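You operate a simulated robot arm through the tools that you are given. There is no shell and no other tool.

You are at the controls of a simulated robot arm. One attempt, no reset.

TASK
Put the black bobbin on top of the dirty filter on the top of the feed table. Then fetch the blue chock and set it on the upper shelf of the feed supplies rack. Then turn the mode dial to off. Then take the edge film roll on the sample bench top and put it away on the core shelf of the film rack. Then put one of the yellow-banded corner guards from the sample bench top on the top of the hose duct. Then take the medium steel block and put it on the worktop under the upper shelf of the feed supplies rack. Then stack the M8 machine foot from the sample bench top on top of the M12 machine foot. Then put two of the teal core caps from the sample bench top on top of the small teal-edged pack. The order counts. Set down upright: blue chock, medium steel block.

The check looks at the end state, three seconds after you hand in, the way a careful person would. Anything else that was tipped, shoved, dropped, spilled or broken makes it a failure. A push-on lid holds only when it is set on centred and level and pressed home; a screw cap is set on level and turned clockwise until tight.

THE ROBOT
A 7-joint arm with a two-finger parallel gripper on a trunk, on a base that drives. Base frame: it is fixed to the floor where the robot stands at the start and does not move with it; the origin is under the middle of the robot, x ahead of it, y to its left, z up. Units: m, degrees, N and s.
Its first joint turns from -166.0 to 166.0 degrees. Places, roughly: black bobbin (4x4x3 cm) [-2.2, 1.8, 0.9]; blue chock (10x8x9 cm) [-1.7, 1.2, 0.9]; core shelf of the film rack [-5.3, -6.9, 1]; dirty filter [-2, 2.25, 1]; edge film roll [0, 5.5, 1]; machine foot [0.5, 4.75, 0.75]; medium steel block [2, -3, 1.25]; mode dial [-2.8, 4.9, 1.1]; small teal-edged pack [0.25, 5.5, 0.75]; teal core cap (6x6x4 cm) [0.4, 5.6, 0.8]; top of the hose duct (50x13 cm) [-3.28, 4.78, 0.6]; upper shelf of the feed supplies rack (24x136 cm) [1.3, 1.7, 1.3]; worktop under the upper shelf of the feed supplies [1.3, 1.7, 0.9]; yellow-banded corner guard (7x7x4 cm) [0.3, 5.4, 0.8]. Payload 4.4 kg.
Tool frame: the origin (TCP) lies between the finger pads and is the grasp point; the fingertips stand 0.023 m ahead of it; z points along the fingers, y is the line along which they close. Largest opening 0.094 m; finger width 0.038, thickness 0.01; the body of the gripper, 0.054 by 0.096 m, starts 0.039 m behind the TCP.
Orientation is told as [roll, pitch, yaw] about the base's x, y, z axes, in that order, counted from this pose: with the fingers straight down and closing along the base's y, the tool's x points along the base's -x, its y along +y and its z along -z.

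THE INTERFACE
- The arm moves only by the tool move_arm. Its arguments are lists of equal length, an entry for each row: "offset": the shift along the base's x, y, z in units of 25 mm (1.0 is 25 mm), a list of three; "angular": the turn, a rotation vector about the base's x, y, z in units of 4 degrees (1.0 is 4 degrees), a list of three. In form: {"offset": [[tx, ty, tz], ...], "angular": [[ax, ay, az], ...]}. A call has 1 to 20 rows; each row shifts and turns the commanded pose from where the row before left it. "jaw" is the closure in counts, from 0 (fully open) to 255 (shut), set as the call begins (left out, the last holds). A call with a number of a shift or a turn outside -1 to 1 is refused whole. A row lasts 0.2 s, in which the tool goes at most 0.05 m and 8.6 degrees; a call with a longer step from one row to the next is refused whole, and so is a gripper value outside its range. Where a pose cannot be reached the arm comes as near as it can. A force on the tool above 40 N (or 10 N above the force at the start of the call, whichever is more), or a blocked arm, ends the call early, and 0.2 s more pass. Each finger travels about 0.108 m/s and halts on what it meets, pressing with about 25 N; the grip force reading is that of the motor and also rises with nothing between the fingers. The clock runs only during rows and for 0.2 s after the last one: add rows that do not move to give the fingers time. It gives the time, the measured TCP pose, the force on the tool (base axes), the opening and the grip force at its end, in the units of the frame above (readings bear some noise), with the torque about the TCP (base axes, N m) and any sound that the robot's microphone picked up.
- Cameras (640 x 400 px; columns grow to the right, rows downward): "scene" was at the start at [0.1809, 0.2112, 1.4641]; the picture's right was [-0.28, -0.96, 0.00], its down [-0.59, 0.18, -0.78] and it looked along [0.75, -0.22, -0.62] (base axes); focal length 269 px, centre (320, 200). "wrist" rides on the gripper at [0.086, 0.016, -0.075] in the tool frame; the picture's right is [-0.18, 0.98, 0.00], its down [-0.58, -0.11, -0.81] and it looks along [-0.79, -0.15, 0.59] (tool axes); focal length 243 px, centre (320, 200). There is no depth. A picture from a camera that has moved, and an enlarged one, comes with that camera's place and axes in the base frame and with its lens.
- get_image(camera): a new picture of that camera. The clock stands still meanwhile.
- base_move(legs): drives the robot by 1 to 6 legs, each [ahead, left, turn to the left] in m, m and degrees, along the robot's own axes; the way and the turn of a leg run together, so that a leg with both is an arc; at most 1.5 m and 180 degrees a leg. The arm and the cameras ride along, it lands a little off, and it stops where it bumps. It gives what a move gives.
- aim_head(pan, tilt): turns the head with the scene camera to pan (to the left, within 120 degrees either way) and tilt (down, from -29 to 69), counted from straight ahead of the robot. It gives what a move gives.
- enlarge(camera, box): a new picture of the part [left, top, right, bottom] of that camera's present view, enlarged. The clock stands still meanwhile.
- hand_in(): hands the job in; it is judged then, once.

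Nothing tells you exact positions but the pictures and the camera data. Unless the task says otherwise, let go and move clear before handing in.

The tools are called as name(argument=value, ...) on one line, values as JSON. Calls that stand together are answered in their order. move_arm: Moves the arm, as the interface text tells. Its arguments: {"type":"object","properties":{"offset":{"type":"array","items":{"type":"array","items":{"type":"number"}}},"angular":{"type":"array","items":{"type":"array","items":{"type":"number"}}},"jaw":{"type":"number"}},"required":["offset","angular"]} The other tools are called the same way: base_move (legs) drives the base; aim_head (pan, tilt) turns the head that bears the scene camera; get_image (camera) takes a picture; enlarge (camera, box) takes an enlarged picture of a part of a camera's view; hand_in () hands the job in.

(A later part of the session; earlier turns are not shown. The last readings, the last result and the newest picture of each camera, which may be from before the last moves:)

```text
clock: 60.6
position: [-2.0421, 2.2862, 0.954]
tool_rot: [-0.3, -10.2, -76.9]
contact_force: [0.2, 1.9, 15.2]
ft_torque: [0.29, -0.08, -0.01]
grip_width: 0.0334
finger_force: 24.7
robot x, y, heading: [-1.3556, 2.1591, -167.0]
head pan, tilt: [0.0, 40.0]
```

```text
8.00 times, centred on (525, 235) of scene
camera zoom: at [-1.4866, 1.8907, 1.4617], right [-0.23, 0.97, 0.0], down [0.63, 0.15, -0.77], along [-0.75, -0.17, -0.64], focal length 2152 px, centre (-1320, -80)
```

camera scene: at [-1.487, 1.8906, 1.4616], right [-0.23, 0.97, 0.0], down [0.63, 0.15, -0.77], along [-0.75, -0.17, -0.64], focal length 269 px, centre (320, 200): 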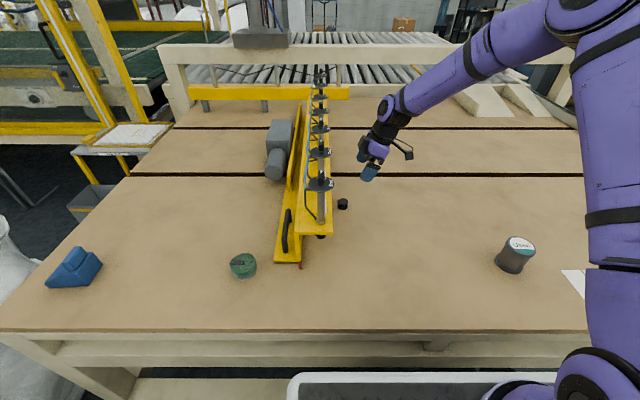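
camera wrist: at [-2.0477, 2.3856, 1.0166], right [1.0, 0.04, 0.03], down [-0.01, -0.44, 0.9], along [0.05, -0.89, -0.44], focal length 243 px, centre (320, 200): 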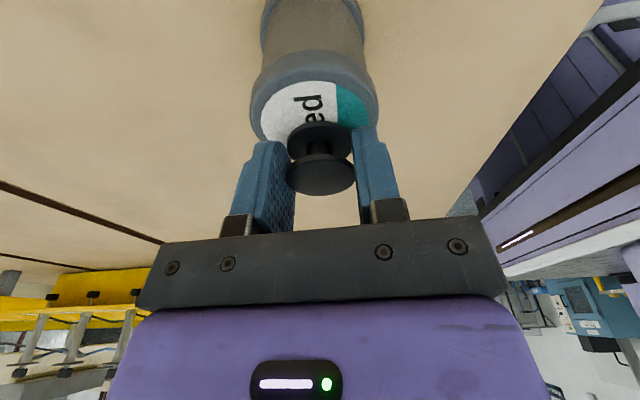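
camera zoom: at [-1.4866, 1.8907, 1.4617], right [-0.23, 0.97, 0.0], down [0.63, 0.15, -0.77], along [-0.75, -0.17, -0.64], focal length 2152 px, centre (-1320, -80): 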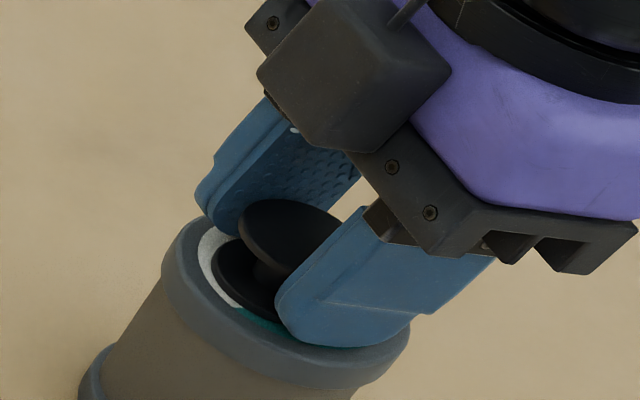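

Contact at 15 N: the bobbin rests on the filter. I ease up 1 mm, open the fingers partly, and retreat upward.

move_arm(offset=[[0, 0, 0.04], [0, 0, 0]], angular=[[0, 0, 0], [0, 0, 0]])

move_arm(offset=[[0, 0, 0], [0, 0, 0], [0, 0, 0], [0, 0, 0]], angular=[[0, 0, 0], [0, 0, 0], [0, 0, 0], [0, 0, 0]], jaw=110)

get_image(camera="wrist")

enlarge(camera="scene", box=[485, 210, 565, 260])

```text
clock: 61.2
position: [-2.0419, 2.2882, 0.9541]
tool_rot: [0.0, -10.1, -77.0]
contact_force: [0.7, -1.1, 0.1]
ft_torque: [-0.01, -0.01, 0.02]
grip_width: 0.0333
finger_force: 25.1
robot x, y, heading: [-1.357, 2.1635, -166.8]
head pan, tilt: [0.0, 40.0]
```

```text
clock: 62.2
position: [-2.0414, 2.2879, 0.9538]
tool_rot: [-0.1, -10.1, -76.9]
contact_force: [0.2, 1.0, 0.0]
ft_torque: [-0.01, 0.03, -0.02]
grip_width: 0.0534
finger_force: 0.1
robot x, y, heading: [-1.3567, 2.1637, -166.9]
head pan, tilt: [0.0, 40.0]
```

```text
taken
camera wrist: at [-2.0477, 2.3856, 1.0118], right [1.0, 0.04, 0.03], down [-0.01, -0.44, 0.9], along [0.05, -0.89, -0.44], focal length 243 px, centre (320, 200)
```

wrist: 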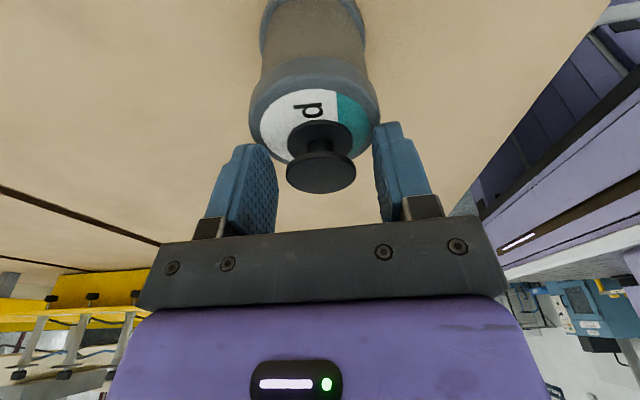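

```text
8.00 times, centred on (525, 235) of scene
camera zoom: at [-1.4871, 1.8907, 1.4616], right [-0.23, 0.97, 0.0], down [0.63, 0.15, -0.77], along [-0.75, -0.17, -0.64], focal length 2152 px, centre (-1320, -80)
```

zoom: 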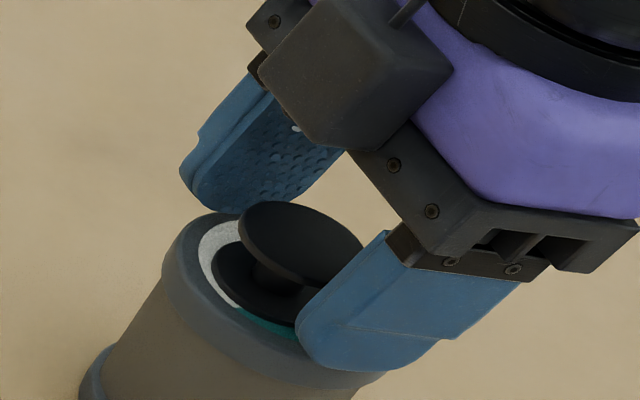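

The bobbin stands on the filter. I retract along the tool axis and check.

move_arm(offset=[[-0.02, 0.085, 0.49], [-0.04, 0.17, 0.98], [-0.04, 0.17, 0.98], [-0.04, 0.17, 0.98], [-0.04, 0.17, 0.98], [-0.04, 0.17, 0.98]], angular=[[0, 0, 0], [0, 0, 0], [0, 0, 0], [0, 0, 0], [0, 0, 0], [0, 0, 0]])

get_image(camera="wrist")

enlarge(camera="scene", box=[480, 210, 560, 275])

```text
clock: 63.6
position: [-2.049, 2.3102, 1.0892]
tool_rot: [-0.1, -10.1, -77.0]
contact_force: [0.0, -0.2, -0.4]
ft_torque: [-0.02, -0.01, 0.03]
grip_width: 0.0535
finger_force: 0.0
robot x, y, heading: [-1.3584, 2.1575, -167.3]
head pan, tilt: [0.0, 40.0]
```

```text
taken
camera wrist: at [-2.0538, 2.4087, 1.1465], right [1.0, 0.04, 0.03], down [-0.01, -0.44, 0.9], along [0.05, -0.9, -0.44], focal length 243 px, centre (320, 200)
```

wrist: 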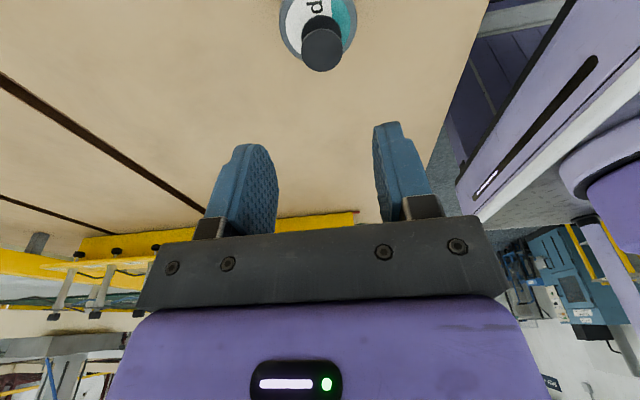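

```text
6.15 times, centred on (520, 242) of scene
camera zoom: at [-1.4874, 1.8909, 1.4616], right [-0.23, 0.97, 0.0], down [0.63, 0.14, -0.77], along [-0.75, -0.17, -0.64], focal length 1656 px, centre (-911, -62)
```

zoom: 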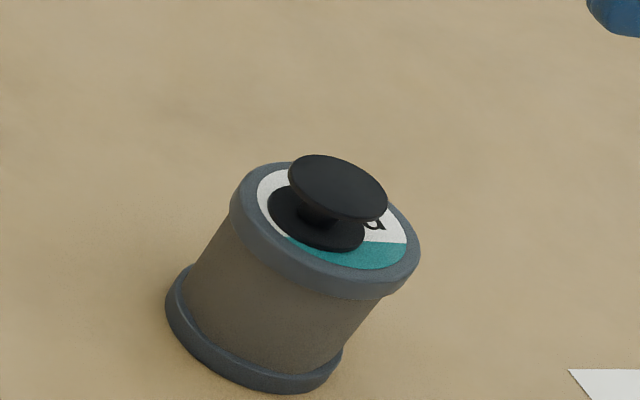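

The bobbin sits well on the filter. Next I raise the arm above the valves, straighten the tool, and shift left towards the blue chock.

move_arm(offset=[[0, 0, 1], [0, 0, 1], [0, 0, 1], [0, 0, 1], [0, 0, 1], [0, 0, 1], [0, 0, 0.6], [0, 0, 0]], angular=[[0, 0, 0], [0, 0, 0], [0.811, 0.189, 0], [0.811, 0.189, 0], [0.811, 0.189, 0], [0, 0, 0], [0, 0, 0], [0, 0, 0]], jaw=0)

base_move(legs=[[0, 0.5, 0]])

aim_head(pan=20, tilt=45)

get_image(camera="scene")

```text
clock: 65.4
position: [-2.047, 2.31, 1.2548]
tool_rot: [-0.1, -0.1, -76.9]
contact_force: [0.2, 0.0, -1.2]
ft_torque: [-0.01, 0.01, 0.01]
grip_width: 0.094
finger_force: 0.1
robot x, y, heading: [-1.3585, 2.1614, -167.0]
head pan, tilt: [0.0, 40.0]
```

```text
clock: 68.4
position: [-1.9346, 1.8248, 1.2545]
tool_rot: [-0.1, 0.0, -76.8]
contact_force: [0.1, 0.9, -0.6]
ft_torque: [0.02, -0.01, 0.0]
grip_width: 0.094
finger_force: 0.1
robot x, y, heading: [-1.2454, 1.6793, -166.6]
head pan, tilt: [0.0, 40.0]
```

```text
clock: 69.2
position: [-1.935, 1.8245, 1.254]
tool_rot: [-0.1, -0.1, -76.8]
contact_force: [-0.7, 0.1, 0.2]
ft_torque: [-0.03, 0.01, -0.02]
grip_width: 0.0941
finger_force: 0.1
robot x, y, heading: [-1.2451, 1.6738, -167.0]
head pan, tilt: [20.0, 45.0]
```

```text
taken
camera scene: at [-1.359, 1.3801, 1.4544], right [-0.55, 0.84, 0.0], down [0.59, 0.39, -0.71], along [-0.59, -0.39, -0.71], focal length 269 px, centre (320, 200)
```

scene: 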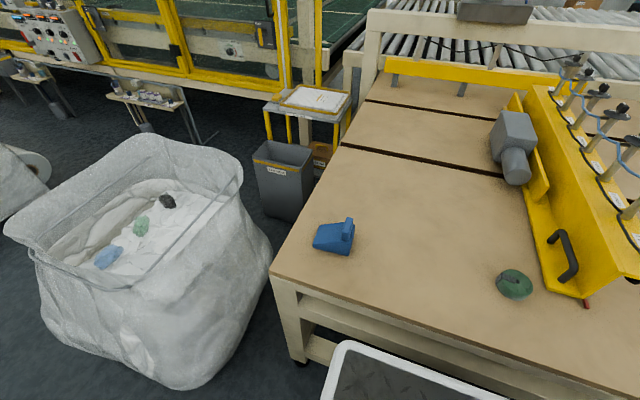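

enlarge(camera="scene", box=[295, 205, 375, 265])

```text
6.67 times, centred on (335, 235) of scene
camera zoom: at [-1.359, 1.3801, 1.4544], right [-0.55, 0.84, 0.0], down [0.59, 0.39, -0.71], along [-0.59, -0.39, -0.71], focal length 1794 px, centre (220, -33)
```

zoom: 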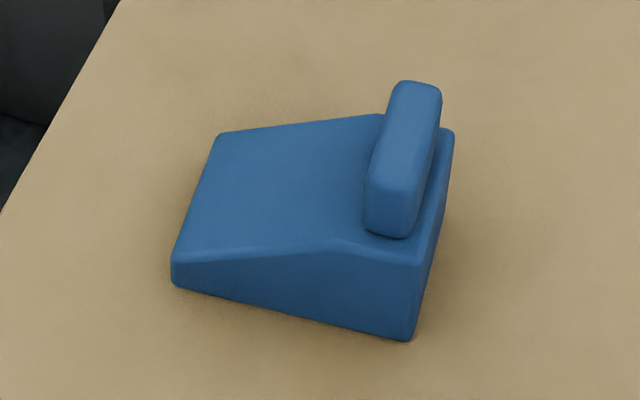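

The chock is a wedge with an upright rib at its thick (right) end; rib centre about (-1.757, 1.2045), rib top z≈0.939. I swing the arm over there at height, turning the tool so the fingers close across the rib.

move_arm(offset=[[0.28, -0.98, 0], [0.28, -0.98, 0], [0.28, -0.98, 0], [0.28, -0.98, 0], [0.28, -0.98, 0], [0.28, -0.98, 0], [0.28, -0.98, 0], [0.28, -0.98, 0], [0.28, -0.98, 0], [0.28, -0.98, 0], [0.28, -0.98, 0], [0.28, -0.98, 0], [0.28, -0.98, 0], [0.28, -0.98, 0], [0.28, -0.98, 0], [0.28, -0.98, 0], [0.28, -0.98, 0], [0.28, -0.98, 0], [0.28, -0.98, 0], [0.28, -0.98, 0]], angular=[[0, 0, -1], [0, 0, -1], [0, 0, -1], [0, 0, -1], [0, 0, -1], [0, 0, -1], [0, 0, -1], [0, 0, -1], [0, 0, -1], [0, 0, -1], [0, 0, -1], [0, 0, -1], [0, 0, -1], [0, 0, -1], [0, 0, -1], [0, 0, -1], [0, 0, -1], [0, 0, -1], [0, 0, -1], [0, 0, -1]])

move_arm(offset=[[0.3, -0.95, -0.5], [0.3, -0.95, -1], [0.3, -0.95, -1], [0.3, -0.95, -1], [0.3, -0.95, -1], [0, -0.4, -1], [0, 0, -1], [0, 0, -0.5], [0, 0, 0]], angular=[[0, 0, -0.7], [0, 0, -0.65], [0, 0, 0], [0, 0, 0], [0, 0, 0], [0, 0, 0], [0, 0, 0], [0, 0, 0], [0, 0, 0]])

get_image(camera="scene")

get_image(camera="wrist")

```text
clock: 73.4
position: [-1.7947, 1.3327, 1.2545]
tool_rot: [-0.1, -0.1, -156.9]
contact_force: [-1.0, 0.8, -0.3]
ft_torque: [-0.02, 0.0, 0.01]
grip_width: 0.094
finger_force: 0.0
robot x, y, heading: [-1.2424, 1.6717, -166.9]
head pan, tilt: [20.0, 45.0]
```

```text
clock: 75.4
position: [-1.7572, 1.2047, 1.0804]
tool_rot: [-0.1, -0.1, -162.2]
contact_force: [0.6, -0.1, -0.1]
ft_torque: [0.01, 0.0, 0.03]
grip_width: 0.094
finger_force: 0.1
robot x, y, heading: [-1.2461, 1.6771, -166.5]
head pan, tilt: [20.0, 45.0]
```

```text
taken
camera scene: at [-1.3589, 1.38, 1.4544], right [-0.55, 0.84, 0.0], down [0.59, 0.39, -0.71], along [-0.59, -0.39, -0.71], focal length 269 px, centre (320, 200)
```

scene: 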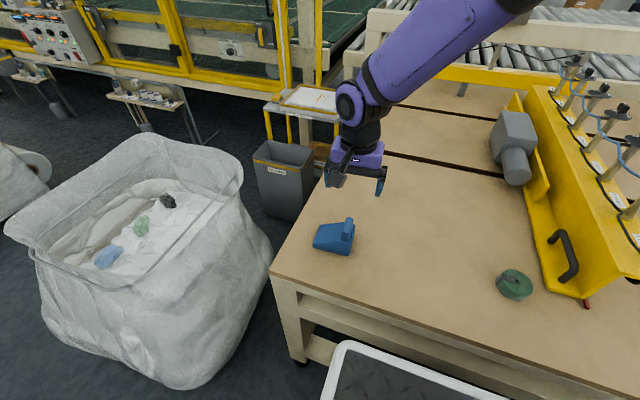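

```text
taken
camera wrist: at [-1.6684, 1.2139, 1.1525], right [0.12, -0.99, 0.0], down [-0.58, -0.08, 0.81], along [-0.8, -0.1, -0.59], focal length 243 px, centre (320, 200)
```

wrist: 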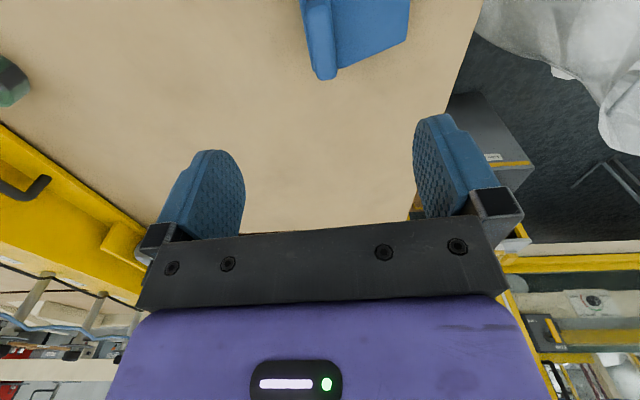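

The rib lines up below the fingers in both views. I descend to just over it.

move_arm(offset=[[0, 0, -0.8], [0, 0, -0.8], [0, 0, -0.8], [0, 0, -0.8], [0, 0, -0.7], [0, 0, -0.5], [0, 0, -0.4], [0, 0, 0]], angular=[[0, 0, 0], [0, 0, 0], [0, 0, 0], [0, 0, 0], [0, 0, 0], [0, 0, 0], [0, 0, 0], [0, 0, 0]])

get_image(camera="wrist")

enlarge(camera="scene", box=[295, 180, 415, 265])

```text
clock: 77.2
position: [-1.7571, 1.2045, 0.9597]
tool_rot: [-0.2, -0.2, -162.1]
contact_force: [-0.2, -0.7, 0.3]
ft_torque: [-0.02, 0.0, -0.01]
grip_width: 0.0939
finger_force: 0.1
robot x, y, heading: [-1.2462, 1.6768, -167.1]
head pan, tilt: [20.0, 45.0]
```

```text
taken
camera wrist: at [-1.6685, 1.2145, 1.0328], right [0.12, -0.99, 0.0], down [-0.58, -0.08, 0.81], along [-0.8, -0.1, -0.59], focal length 243 px, centre (320, 200)
```

wrist: 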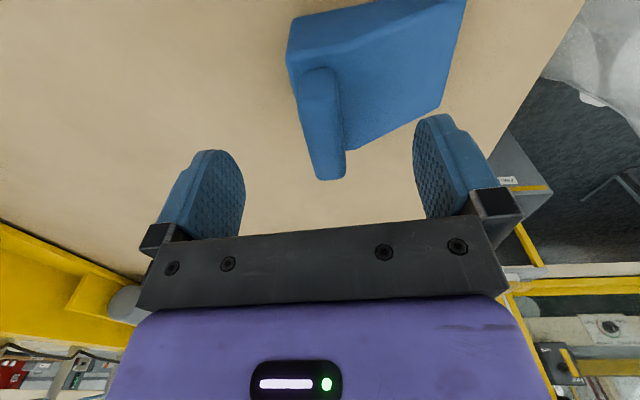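

```text
4.71 times, centred on (355, 222) of scene
camera zoom: at [-1.3589, 1.38, 1.4544], right [-0.55, 0.84, 0.0], down [0.59, 0.39, -0.71], along [-0.59, -0.39, -0.71], focal length 1266 px, centre (155, 94)
```

zoom: 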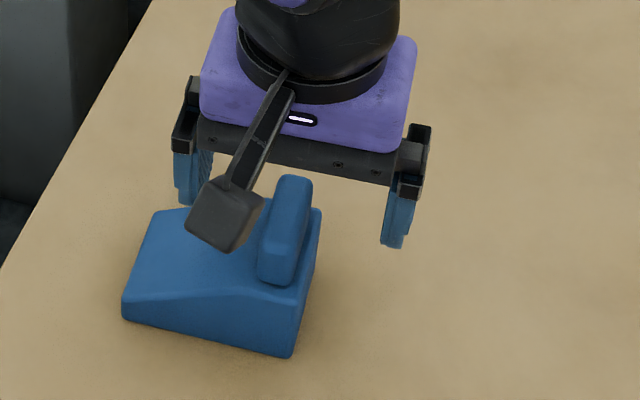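

Let me zoom the wrist view to see how the rib sits between the fingers.

enlarge(camera="wrist", box=[220, 30, 420, 230])

```text
2.00 times, centred on (320, 130) of wrist
camera zoom: at [-1.6685, 1.2145, 1.0328], right [0.12, -0.99, 0.0], down [-0.58, -0.08, 0.81], along [-0.8, -0.1, -0.59], focal length 485 px, centre (320, 340)
```

zoom: 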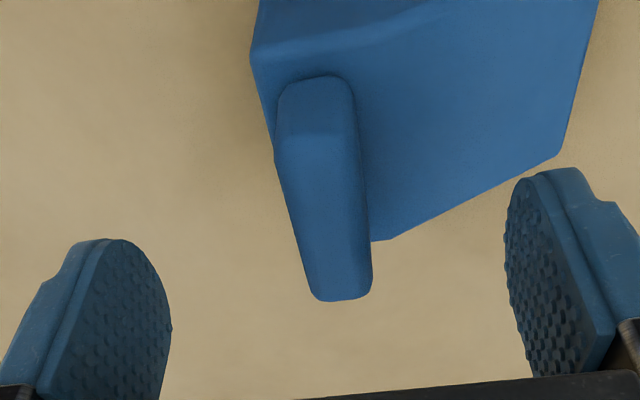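

Rib is centred within a few mm. I nudge toward it, lower to grip height and close.

move_arm(offset=[[0.24, 0.06, 0], [0, 0, -0.4], [0, 0, -0.3], [0, 0, -0.25], [0, 0, 0]], angular=[[0, 0, 0], [0, 0, 0], [0, 0, 0], [0, 0, 0], [0, 0, 0]])

move_arm(offset=[[0, 0, 0], [0, 0, 0], [0, 0, 0], [0, 0, 0], [0, 0, 0], [0, 0, 0]], angular=[[0, 0, 0], [0, 0, 0], [0, 0, 0], [0, 0, 0], [0, 0, 0], [0, 0, 0]], jaw=255)

get_image(camera="wrist")

```text
clock: 78.4
position: [-1.7518, 1.2061, 0.9362]
tool_rot: [-0.1, -0.1, -162.2]
contact_force: [0.2, 0.2, 0.0]
ft_torque: [0.0, -0.03, -0.02]
grip_width: 0.094
finger_force: 0.1
robot x, y, heading: [-1.2473, 1.6749, -166.9]
head pan, tilt: [20.0, 45.0]
```

```text
clock: 79.8
position: [-1.7512, 1.2064, 0.9356]
tool_rot: [0.0, -0.1, -162.1]
contact_force: [2.3, -2.5, 0.9]
ft_torque: [-0.14, -0.31, -0.06]
grip_width: 0.0199
finger_force: 25.8
robot x, y, heading: [-1.2456, 1.6795, -166.7]
head pan, tilt: [20.0, 45.0]
```

```text
taken
camera wrist: at [-1.6627, 1.2155, 1.0093], right [0.12, -0.99, 0.0], down [-0.58, -0.08, 0.81], along [-0.8, -0.1, -0.59], focal length 243 px, centre (320, 200)
```

wrist: 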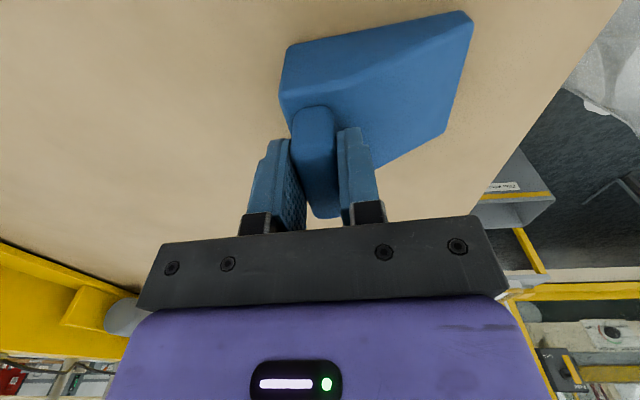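

The rib is gripped (20 mm). I lift the chock.

move_arm(offset=[[0, 0, 0.4], [0, 0, 0.7], [0, 0, 1], [0, 0, 1], [0, 0, 1], [0, 0, 1], [0, 0, 1], [0, 0, 0]], angular=[[0, 0, 0], [0, 0, 0], [0, 0, 0], [0, 0, 0], [0, 0, 0], [0, 0, 0], [0, 0, 0], [0, 0, 0]])

get_image(camera="wrist")

enlarge(camera="scene", box=[275, 80, 435, 240])

```text
clock: 81.6
position: [-1.7527, 1.2064, 1.0881]
tool_rot: [-0.3, -0.2, -162.1]
contact_force: [0.4, 1.0, -2.6]
ft_torque: [0.08, 0.02, -0.01]
grip_width: 0.02
finger_force: 24.4
robot x, y, heading: [-1.2447, 1.6762, -166.8]
head pan, tilt: [20.0, 45.0]
```

```text
taken
camera wrist: at [-1.6634, 1.216, 1.1617], right [0.12, -0.99, 0.0], down [-0.59, -0.08, 0.81], along [-0.8, -0.1, -0.59], focal length 243 px, centre (320, 200)
```

wrist: 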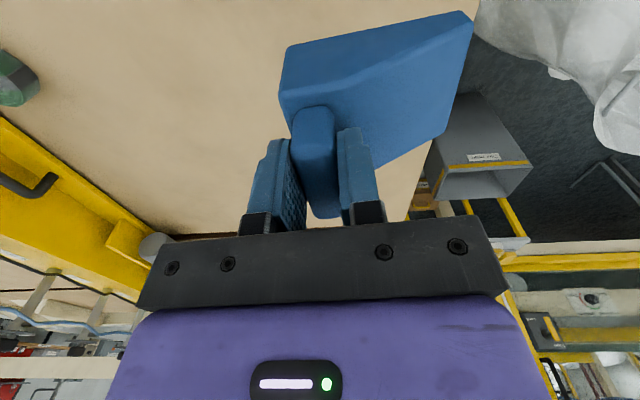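

```text
2.50 times, centred on (355, 160) of scene
camera zoom: at [-1.3591, 1.3798, 1.4543], right [-0.55, 0.84, 0.0], down [0.59, 0.39, -0.71], along [-0.59, -0.39, -0.71], focal length 673 px, centre (232, 300)
```

zoom: 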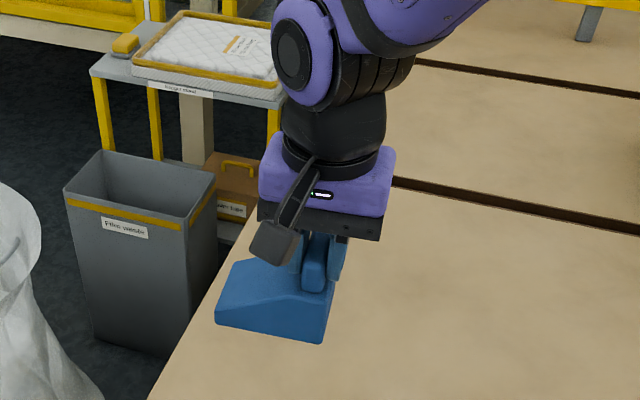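

The chock hangs level. I raise it, back away from the table, and turn around to face the feed supplies rack.

move_arm(offset=[[0, 0.2, 1], [0, 0.3, 1], [0, 0.3, 1], [0, 0.3, 1], [0, 0.3, 1], [0, 0.3, 1], [0, 0.3, 1], [0, 0.3, 1], [0, 0, 0.5], [0, 0, 0]], angular=[[0, 0, 0], [0, 0, 0], [0, 0, 0], [0, 0, 0], [0, 0, 0], [0, 0, 0], [0, 0, 0], [0, 0, 0], [0, 0, 0], [0, 0, 0]])

base_move(legs=[[-0.8, 0, 0], [0, 0, 180]])

aim_head(pan=0, tilt=15)

get_image(camera="scene")

```text
clock: 83.8
position: [-1.7508, 1.2637, 1.3009]
tool_rot: [-0.2, -0.1, -162.2]
contact_force: [-0.3, 0.7, -3.0]
ft_torque: [0.1, 0.02, -0.05]
grip_width: 0.0198
finger_force: 24.7
robot x, y, heading: [-1.2452, 1.6712, -167.1]
head pan, tilt: [20.0, 45.0]
```

```text
clock: 95.5
position: [0.0312, 2.2952, 1.3011]
tool_rot: [-0.2, 0.0, 20.0]
contact_force: [-0.1, -0.6, -3.3]
ft_torque: [-0.07, 0.0, 0.02]
grip_width: 0.0198
finger_force: 25.4
robot x, y, heading: [-0.4644, 1.8645, 15.2]
head pan, tilt: [20.0, 45.0]
```

```text
clock: 96.5
position: [0.0293, 2.2937, 1.3007]
tool_rot: [-0.2, -0.1, 20.0]
contact_force: [0.3, -0.2, -3.1]
ft_torque: [-0.03, -0.03, 0.01]
grip_width: 0.0198
finger_force: 25.0
robot x, y, heading: [-0.4604, 1.8611, 15.4]
head pan, tilt: [0.0, 15.0]
```

```text
taken
camera scene: at [-0.3379, 2.1414, 1.5011], right [0.27, -0.96, 0.0], down [-0.25, -0.07, -0.97], along [0.93, 0.26, -0.26], focal length 269 px, centre (320, 200)
```

scene: 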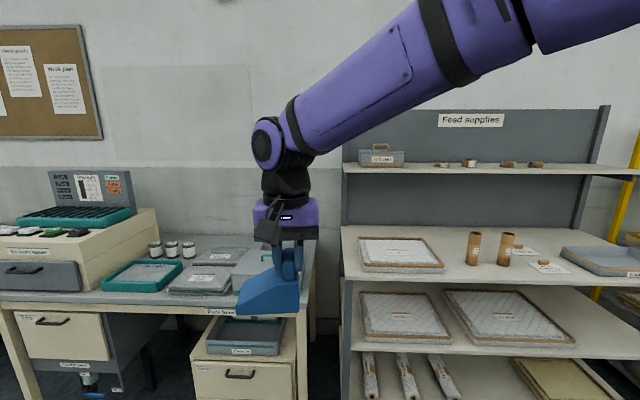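

Facing the supplies rack now. I shift right and straighten to look at the upper shelf.

base_move(legs=[[0.2, -0.55, -2.2]])

get_image(camera="scene")

```text
clock: 99.8
position: [0.3775, 1.7935, 1.3001]
tool_rot: [-0.2, -0.2, 18.0]
contact_force: [0.3, 0.3, -3.0]
ft_torque: [-0.09, -0.01, 0.01]
grip_width: 0.0197
finger_force: 25.0
robot x, y, heading: [-0.1263, 1.3803, 13.5]
head pan, tilt: [0.0, 15.0]
```

```text
taken
camera scene: at [0.0039, 1.6524, 1.5012], right [0.23, -0.97, 0.0], down [-0.25, -0.06, -0.97], along [0.94, 0.22, -0.26], focal length 269 px, centre (320, 200)
```

scene: 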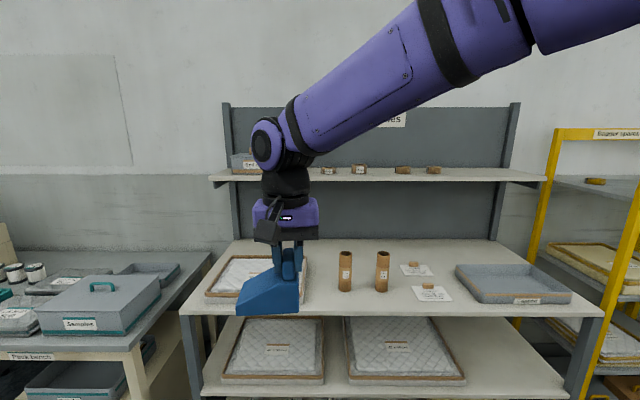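

enlarge(camera="scene", box=[200, 110, 560, 310])

enlarge(camera="scene", box=[310, 150, 460, 195])

```text
1.78 times, centred on (380, 210) of scene
camera zoom: at [0.0039, 1.6524, 1.5012], right [0.23, -0.97, 0.0], down [-0.25, -0.06, -0.97], along [0.94, 0.22, -0.26], focal length 478 px, centre (213, 182)
```

zoom: 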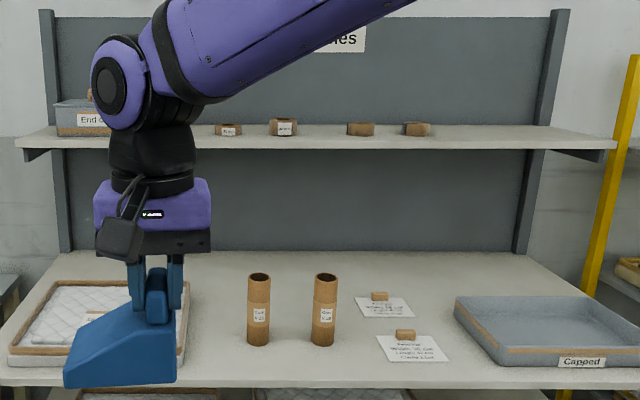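

```text
4.27 times, centred on (385, 172) of scene
camera zoom: at [0.0039, 1.6524, 1.5012], right [0.23, -0.97, 0.0], down [-0.25, -0.06, -0.97], along [0.94, 0.22, -0.26], focal length 1148 px, centre (43, 317)
```

zoom: 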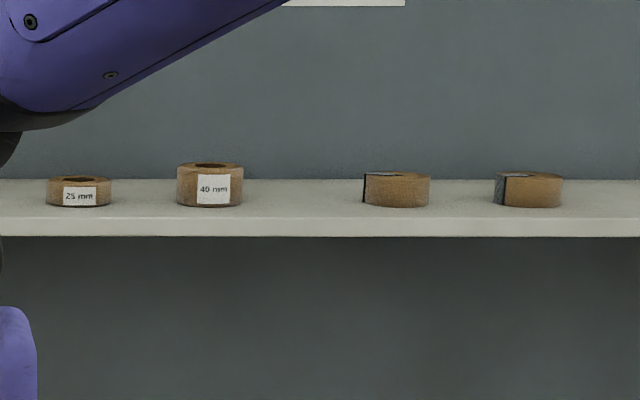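

The upper shelf has free space at its right part (right of the tape rolls). I move right and closer, keeping the chock in front of the shelf edge.

base_move(legs=[[0, -0.35, -0.4], [0.45, 0, 0]])

aim_head(pan=-15, tilt=15)

get_image(camera="scene")

```text
clock: 104.4
position: [0.8989, 1.5479, 1.3]
tool_rot: [-0.1, -0.1, 17.5]
contact_force: [0.6, -0.3, -2.6]
ft_torque: [-0.08, 0.02, -0.02]
grip_width: 0.02
finger_force: 25.0
robot x, y, heading: [0.3893, 1.1378, 13.1]
head pan, tilt: [0.0, 15.0]
```

```text
clock: 105.2
position: [0.8994, 1.5489, 1.3015]
tool_rot: [-0.1, 0.0, 17.5]
contact_force: [-0.5, 0.6, -3.9]
ft_torque: [-0.11, 0.01, 0.0]
grip_width: 0.0198
finger_force: 25.1
robot x, y, heading: [0.3914, 1.1392, 12.9]
head pan, tilt: [-15.0, 15.0]
```

```text
taken
camera scene: at [0.5276, 1.3871, 1.5012], right [-0.04, -1.0, 0.0], down [-0.26, 0.01, -0.97], along [0.97, -0.04, -0.26], focal length 269 px, centre (320, 200)
```

scene: 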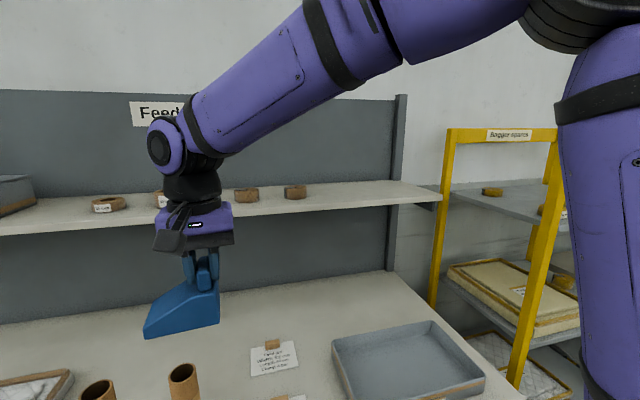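

enlarge(camera="scene", box=[225, 165, 455, 225])

```text
2.78 times, centred on (340, 195) of scene
camera zoom: at [0.5276, 1.3871, 1.5012], right [-0.04, -1.0, 0.0], down [-0.26, 0.01, -0.97], along [0.97, -0.04, -0.26], focal length 749 px, centre (264, 214)
```

zoom: 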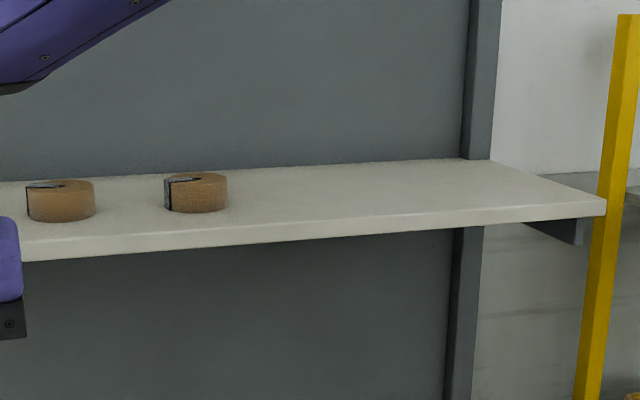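

Shelf top is about z 1.30, with its front edge near 0.69 m ahead of the camera; the free spot is to the right of the tape rolls. I edge 6 cm closer, then carry the chock right and up in front of the shelf.

base_move(legs=[[0.07, 0, 0]])

move_arm(offset=[[0.21, -0.9, 0.28], [0.21, -0.9, 0.28], [0.21, -0.9, 0.28], [0.21, -0.9, 0.28], [0.21, -0.9, 0.28], [0.21, -0.9, 0.28], [0.21, -0.9, 0.28], [0.21, -0.9, 0.28], [0.21, -0.9, 0.28], [0.21, -0.9, 0.28], [0.21, -0.9, 0.28], [0.21, -0.9, 0.28], [0.21, -0.9, 0.28], [0.21, -0.9, 0.28], [0.21, -0.9, 0.28], [0.21, -0.9, 0.28], [0.21, -0.9, 0.28], [0.21, -0.9, 0.28], [0.21, -0.9, 0.28], [0.21, -0.9, 0.28]], angular=[[0, 0, 0], [0, 0, 0], [0, 0, 0], [0, 0, 0], [0, 0, 0], [0, 0, 0], [0, 0, 0], [0, 0, 0], [0, 0, 0], [0, 0, 0], [0, 0, 0], [0, 0, 0], [0, 0, 0], [0, 0, 0], [0, 0, 0], [0, 0, 0], [0, 0, 0], [0, 0, 0], [0, 0, 0], [0, 0, 0]])

get_image(camera="scene")

```text
clock: 106.2
position: [0.9672, 1.563, 1.3009]
tool_rot: [-0.2, -0.2, 17.4]
contact_force: [0.3, 0.8, -4.0]
ft_torque: [-0.06, 0.01, 0.0]
grip_width: 0.0201
finger_force: 24.4
robot x, y, heading: [0.4583, 1.1523, 12.9]
head pan, tilt: [-15.0, 15.0]
```

```text
clock: 110.4
position: [1.0729, 1.1134, 1.4397]
tool_rot: [-0.3, -0.1, 17.5]
contact_force: [-0.1, -0.5, -3.9]
ft_torque: [-0.09, 0.02, 0.01]
grip_width: 0.0197
finger_force: 24.8
robot x, y, heading: [0.4597, 1.1513, 12.9]
head pan, tilt: [-15.0, 15.0]
```

```text
taken
camera scene: at [0.5965, 1.4029, 1.5011], right [-0.04, -1.0, 0.0], down [-0.26, 0.01, -0.97], along [0.97, -0.04, -0.26], focal length 269 px, centre (320, 200)
```

scene: 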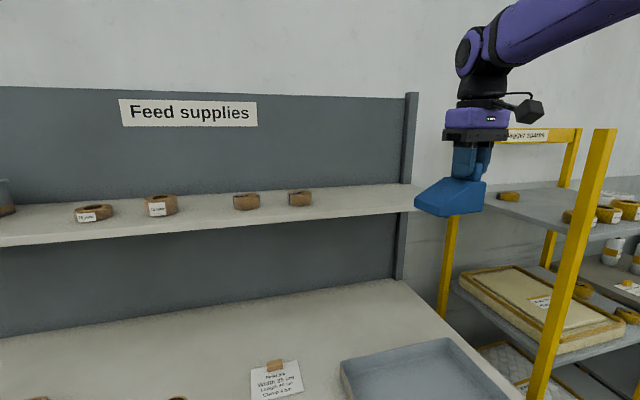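

The chock is to the right at z 1.44, in front of the shelf. I move it forward over the shelf.

move_arm(offset=[[0.5, 0.116, 0], [0.935, 0.218, 0], [0.935, 0.218, 0], [0.935, 0.218, 0], [0.935, 0.218, 0], [0.935, 0.218, 0], [0.935, 0.218, 0], [0.935, 0.218, 0], [0.935, 0.218, 0], [0.935, 0.218, 0], [0.935, 0.218, 0], [0.935, 0.218, 0], [0.5, 0.116, 0], [0, 0, 0]], angular=[[0, 0, 0], [0, 0, 0], [0, 0, 0], [0, 0, 0], [0, 0, 0], [0, 0, 0], [0, 0, 0], [0, 0, 0], [0, 0, 0], [0, 0, 0], [0, 0, 0], [0, 0, 0], [0, 0, 0], [0, 0, 0]])

get_image(camera="scene")

get_image(camera="wrist")

```text
clock: 113.4
position: [1.3549, 1.1786, 1.4399]
tool_rot: [-0.1, -0.1, 17.4]
contact_force: [-0.5, -0.7, -4.1]
ft_torque: [-0.09, 0.0, 0.01]
grip_width: 0.02
finger_force: 24.9
robot x, y, heading: [0.4608, 1.1527, 12.8]
head pan, tilt: [-15.0, 15.0]
```

```text
taken
camera scene: at [0.5967, 1.4026, 1.5012], right [-0.04, -1.0, 0.0], down [-0.26, 0.01, -0.97], along [0.97, -0.04, -0.26], focal length 269 px, centre (320, 200)
```

scene: 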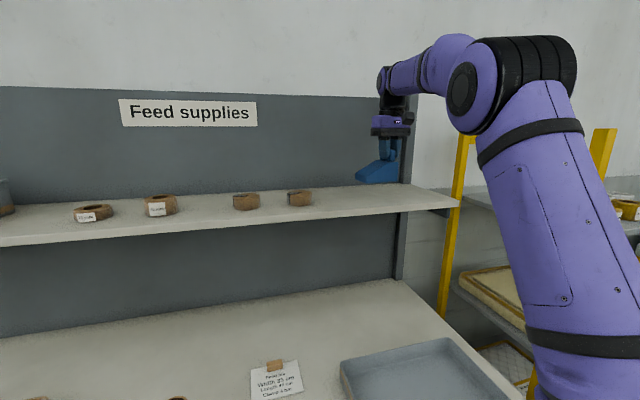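

```text
taken
camera wrist: at [1.2681, 1.1677, 1.5139], right [-0.12, 0.99, 0.0], down [0.59, 0.07, 0.81], along [0.8, 0.09, -0.59], focal length 243 px, centre (320, 200)
```

wrist: 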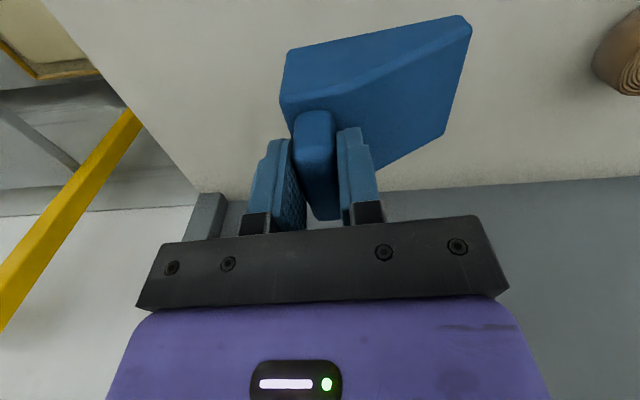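

The chock is over the shelf. I nudge 2 cm further in and lower it.

move_arm(offset=[[0.78, 0.18, 0], [0, 0, -0.5], [0, 0, -0.5], [0, 0, -0.4], [0, 0, -0.2], [0, 0, -0.1], [0, 0, 0]], angular=[[0, 0, 0], [0, 0, 0], [0, 0, 0], [0, 0, 0], [0, 0, 0], [0, 0, 0], [0, 0, 0]])

enlarge(camera="scene", box=[330, 90, 470, 220])

```text
clock: 115.0
position: [1.3759, 1.1841, 1.3971]
tool_rot: [-0.3, -0.2, 17.5]
contact_force: [-0.3, 0.5, -4.2]
ft_torque: [-0.1, -0.03, -0.02]
grip_width: 0.0201
finger_force: 24.7
robot x, y, heading: [0.4618, 1.1574, 12.6]
head pan, tilt: [-15.0, 15.0]
```

```text
3.08 times, centred on (400, 155) of scene
camera zoom: at [0.5967, 1.4026, 1.5012], right [-0.04, -1.0, 0.0], down [-0.26, 0.01, -0.97], along [0.97, -0.04, -0.26], focal length 828 px, centre (74, 338)
```

zoom: 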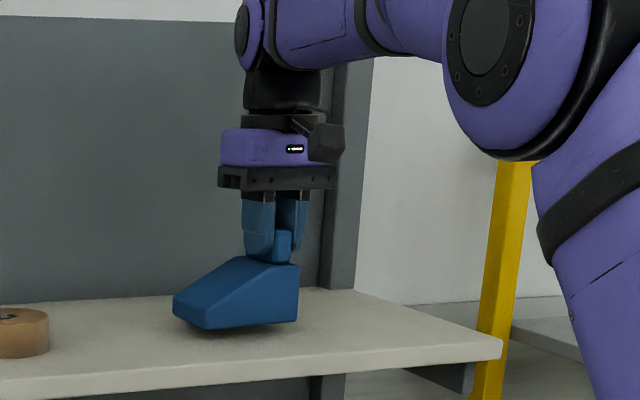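

A small gap remains. I lower slowly until contact.

move_arm(offset=[[0, 0, -0.1], [0, 0, -0.1], [0, 0, -0.08], [0, 0, 0]], angular=[[0, 0, 0], [0, 0, 0], [0, 0, 0], [0, 0, 0]])

enlarge(camera="scene", box=[355, 150, 435, 210])

```text
clock: 116.0
position: [1.3742, 1.1844, 1.3892]
tool_rot: [-0.1, -0.1, 17.5]
contact_force: [0.0, -0.2, -3.8]
ft_torque: [-0.09, 0.03, -0.01]
grip_width: 0.0199
finger_force: 25.1
robot x, y, heading: [0.4564, 1.1535, 12.8]
head pan, tilt: [-15.0, 15.0]
```

```text
6.67 times, centred on (395, 180) of scene
camera zoom: at [0.5967, 1.4026, 1.5012], right [-0.04, -1.0, 0.0], down [-0.26, 0.01, -0.97], along [0.97, -0.04, -0.26], focal length 1794 px, centre (-180, 333)
```

zoom: 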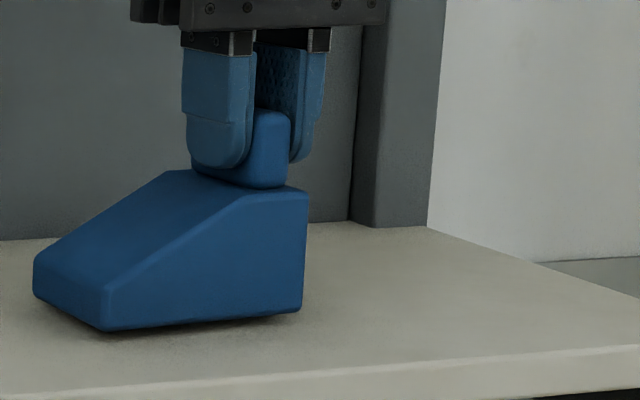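

move_arm(offset=[[0, 0, -0.08], [0, 0, -0.08], [0, 0, -0.06], [0, 0, 0]], angular=[[0, 0, 0], [0, 0, 0], [0, 0, 0], [0, 0, 0]])

enlarge(camera="scene", box=[355, 150, 435, 210])

```text
clock: 117.0
position: [1.3734, 1.1842, 1.386]
tool_rot: [-0.2, -0.1, 17.3]
contact_force: [3.7, -1.3, 7.2]
ft_torque: [0.41, 0.22, -0.17]
grip_width: 0.0199
finger_force: 24.4
robot x, y, heading: [0.457, 1.1538, 12.8]
head pan, tilt: [-15.0, 15.0]
```

```text
6.67 times, centred on (395, 180) of scene
camera zoom: at [0.5965, 1.4025, 1.5012], right [-0.04, -1.0, 0.0], down [-0.26, 0.01, -0.97], along [0.97, -0.04, -0.26], focal length 1794 px, centre (-180, 333)
```

zoom: 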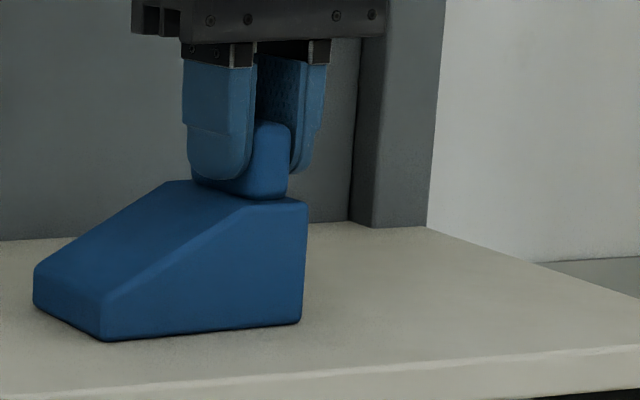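

The chock rests flat on the shelf. I release and lift straight up.

move_arm(offset=[[0, 0, 0], [0, 0, 0], [0, 0, 0], [0, 0, 0]], angular=[[0, 0, 0], [0, 0, 0], [0, 0, 0], [0, 0, 0]], jaw=90)

move_arm(offset=[[0, 0, 0.4], [0, 0, 0.8], [0, 0, 1], [0, 0, 1], [0, 0, 1], [0, 0, 0]], angular=[[0, 0, 0], [0, 0, 0], [0, 0, 0], [0, 0, 0], [0, 0, 0], [0, 0, 0]])

enlarge(camera="scene", box=[335, 80, 475, 220])

```text
clock: 118.0
position: [1.3742, 1.1827, 1.386]
tool_rot: [-0.3, -0.2, 17.5]
contact_force: [-0.8, 0.3, -1.2]
ft_torque: [-0.02, 0.01, 0.04]
grip_width: 0.0609
finger_force: 0.1
robot x, y, heading: [0.4631, 1.1533, 12.6]
head pan, tilt: [-15.0, 15.0]
```

```text
clock: 119.4
position: [1.3737, 1.1852, 1.489]
tool_rot: [-0.1, 0.0, 17.5]
contact_force: [0.3, 0.5, 0.9]
ft_torque: [-0.01, -0.01, 0.02]
grip_width: 0.061
finger_force: 0.1
robot x, y, heading: [0.4589, 1.1526, 12.9]
head pan, tilt: [-15.0, 15.0]
```

```text
2.86 times, centred on (405, 150) of scene
camera zoom: at [0.5965, 1.4026, 1.5012], right [-0.04, -1.0, 0.0], down [-0.26, 0.01, -0.97], along [0.97, -0.04, -0.26], focal length 769 px, centre (77, 343)
```

zoom: 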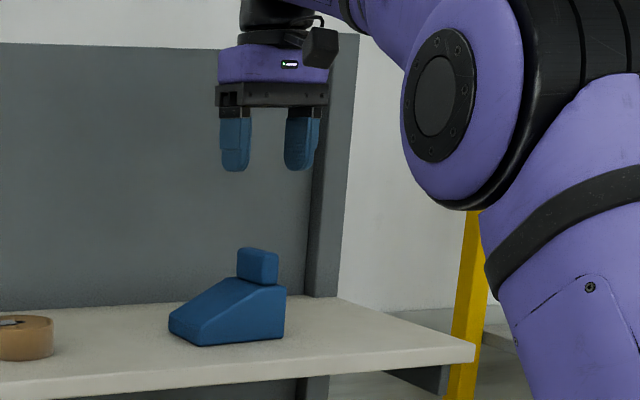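

The chock stands upright on the upper shelf. I pull the arm back from the shelf, then back the base out and head up the aisle towards the console.

move_arm(offset=[[-0.935, -0.218, 0], [-0.935, -0.218, 0], [-0.935, -0.218, 0], [-0.935, -0.218, 0], [-0.935, -0.218, 0], [-0.935, -0.218, 0], [-0.935, -0.218, 0], [-0.935, -0.218, 0], [-0.935, -0.218, 0], [-0.935, -0.218, 0], [-0.935, -0.218, 0], [-0.935, -0.218, 0], [0, 0, 0]], angular=[[0, 0, 0], [0, 0, 0], [0, 0, 0], [0, 0, 0], [0, 0, 0], [0, 0, 0], [0, 0, 0], [0, 0, 0], [0, 0, 0], [0, 0, 0], [0, 0, 0], [0, 0, 0], [0, 0, 0]])

base_move(legs=[[-0.7, 0, 0], [0, 0, 90]])

aim_head(pan=20, tilt=20)

get_image(camera="scene")

```text
clock: 122.2
position: [1.0927, 1.1172, 1.4903]
tool_rot: [-0.1, -0.1, 17.4]
contact_force: [0.6, -0.4, -0.2]
ft_torque: [-0.04, -0.03, -0.01]
grip_width: 0.0605
finger_force: 0.0
robot x, y, heading: [0.4553, 1.1567, 12.8]
head pan, tilt: [-15.0, 15.0]
```

```text
clock: 129.8
position: [-0.1839, 1.6323, 1.4882]
tool_rot: [-0.1, -0.1, 107.5]
contact_force: [-0.3, 1.4, 0.7]
ft_torque: [-0.01, -0.01, 0.01]
grip_width: 0.0604
finger_force: 0.0
robot x, y, heading: [-0.2255, 0.9984, 102.8]
head pan, tilt: [-15.0, 15.0]
```

```text
clock: 130.8
position: [-0.1834, 1.6324, 1.4902]
tool_rot: [-0.2, -0.1, 107.5]
contact_force: [0.3, -0.1, -0.3]
ft_torque: [0.0, 0.01, 0.02]
grip_width: 0.0608
finger_force: 0.0
robot x, y, heading: [-0.2175, 0.9989, 102.7]
head pan, tilt: [20.0, 20.0]
```

```text
taken
camera scene: at [-0.5236, 1.123, 1.4931], right [0.84, 0.54, 0.0], down [0.19, -0.29, -0.94], along [-0.51, 0.79, -0.34], focal length 269 px, centre (320, 200)
```

scene: 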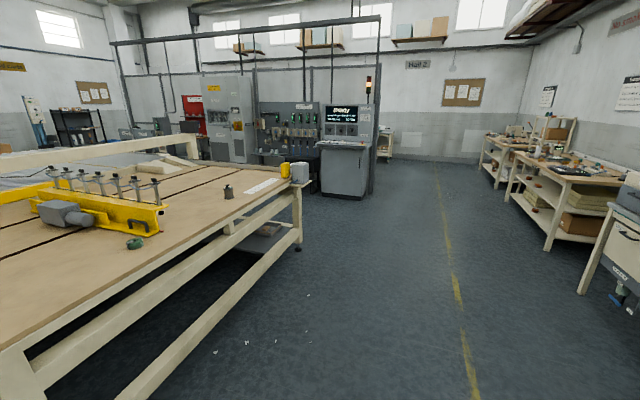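

The aisle is clear. I drive up past the table end and shift left in front of the console.

base_move(legs=[[1.5, 0, 0], [1.5, 0, 0.3], [0, 0.9, 0]])

aim_head(pan=25, tilt=20)

get_image(camera="scene")

```text
clock: 149.5
position: [-1.7646, 4.3094, 1.4896]
tool_rot: [-0.3, -0.1, 109.0]
contact_force: [-0.2, 0.4, -0.3]
ft_torque: [0.02, -0.02, 0.02]
grip_width: 0.0606
finger_force: 0.0
robot x, y, heading: [-1.7858, 3.6761, 104.3]
head pan, tilt: [20.0, 20.0]
```

```text
clock: 150.2
position: [-1.7659, 4.31, 1.4908]
tool_rot: [-0.2, -0.1, 108.9]
contact_force: [-0.1, 0.1, 0.5]
ft_torque: [-0.03, -0.02, -0.03]
grip_width: 0.0604
finger_force: 0.1
robot x, y, heading: [-1.7844, 3.6747, 104.5]
head pan, tilt: [25.0, 20.0]
```

```text
taken
camera scene: at [-2.0989, 3.787, 1.493], right [0.77, 0.63, 0.0], down [0.22, -0.27, -0.94], along [-0.59, 0.73, -0.34], focal length 269 px, centre (320, 200)
```

scene: 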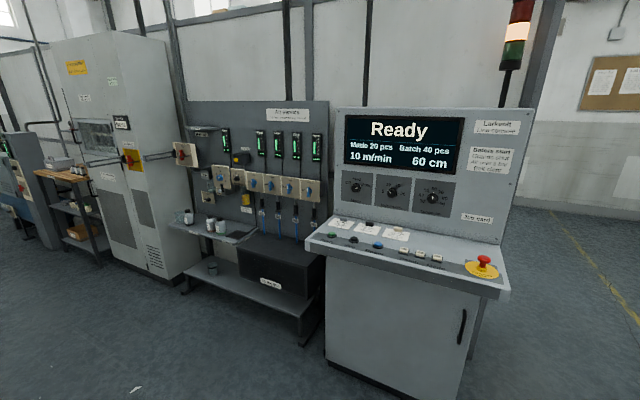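

The console with three dials is ahead, and a black duct box under the air-service board to its left. I zoom in on the dials.

enlarge(camera="scene", box=[330, 160, 470, 220])

enlarge(camera="scene", box=[160, 90, 360, 300])

```text
4.57 times, centred on (400, 190) of scene
camera zoom: at [-2.0989, 3.787, 1.493], right [0.77, 0.63, 0.0], down [0.22, -0.27, -0.94], along [-0.59, 0.73, -0.34], focal length 1230 px, centre (-46, 246)
```

zoom: 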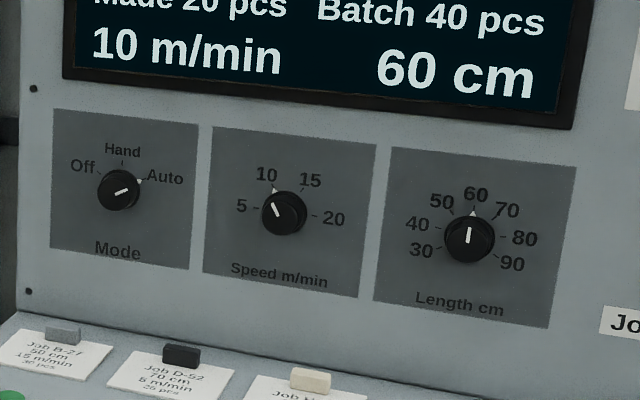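

```text
1.90 times, centred on (260, 195) of scene
camera zoom: at [-2.0989, 3.787, 1.493], right [0.77, 0.63, 0.0], down [0.22, -0.27, -0.94], along [-0.59, 0.73, -0.34], focal length 512 px, centre (434, 210)
```

zoom: 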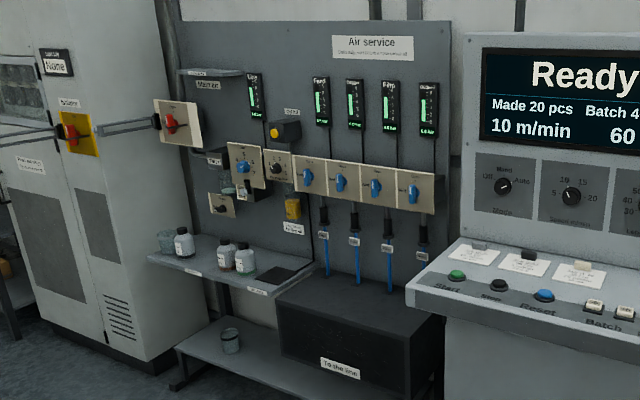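

The mode dial is on the left, pointing at Auto; Off is about 120° counter-clockwise. I position the robot squarely in front of it.

base_move(legs=[[0.42, 0, -1.3], [0, 0.68, 0]])

aim_head(pan=0, tilt=20)

get_image(camera="scene")

```text
clock: 156.1
position: [-2.5081, 4.5649, 1.4907]
tool_rot: [-0.1, -0.1, 107.5]
contact_force: [-0.4, -0.1, -0.8]
ft_torque: [0.0, 0.0, 0.01]
grip_width: 0.0609
finger_force: 0.1
robot x, y, heading: [-2.5462, 3.9305, 102.9]
head pan, tilt: [25.0, 20.0]
```

```text
clock: 157.0
position: [-2.5089, 4.564, 1.491]
tool_rot: [-0.1, -0.1, 107.5]
contact_force: [-0.2, -0.3, 1.0]
ft_torque: [-0.01, -0.04, 0.01]
grip_width: 0.0607
finger_force: 0.1
robot x, y, heading: [-2.5454, 3.9327, 103.1]
head pan, tilt: [0.0, 20.0]
```

```text
taken
camera scene: at [-2.8187, 4.0679, 1.493], right [0.97, 0.22, 0.0], down [0.08, -0.33, -0.94], along [-0.21, 0.92, -0.34], focal length 269 px, centre (320, 200)
```

scene: 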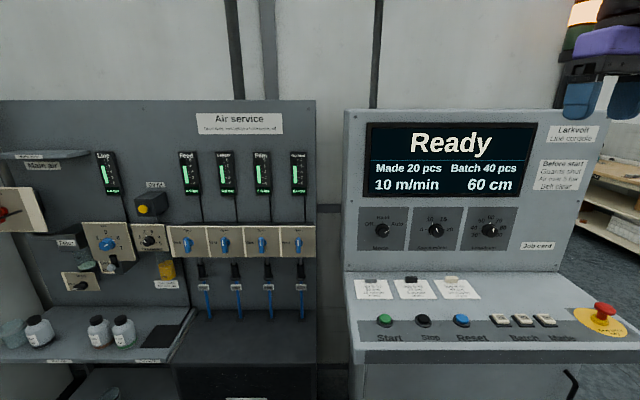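

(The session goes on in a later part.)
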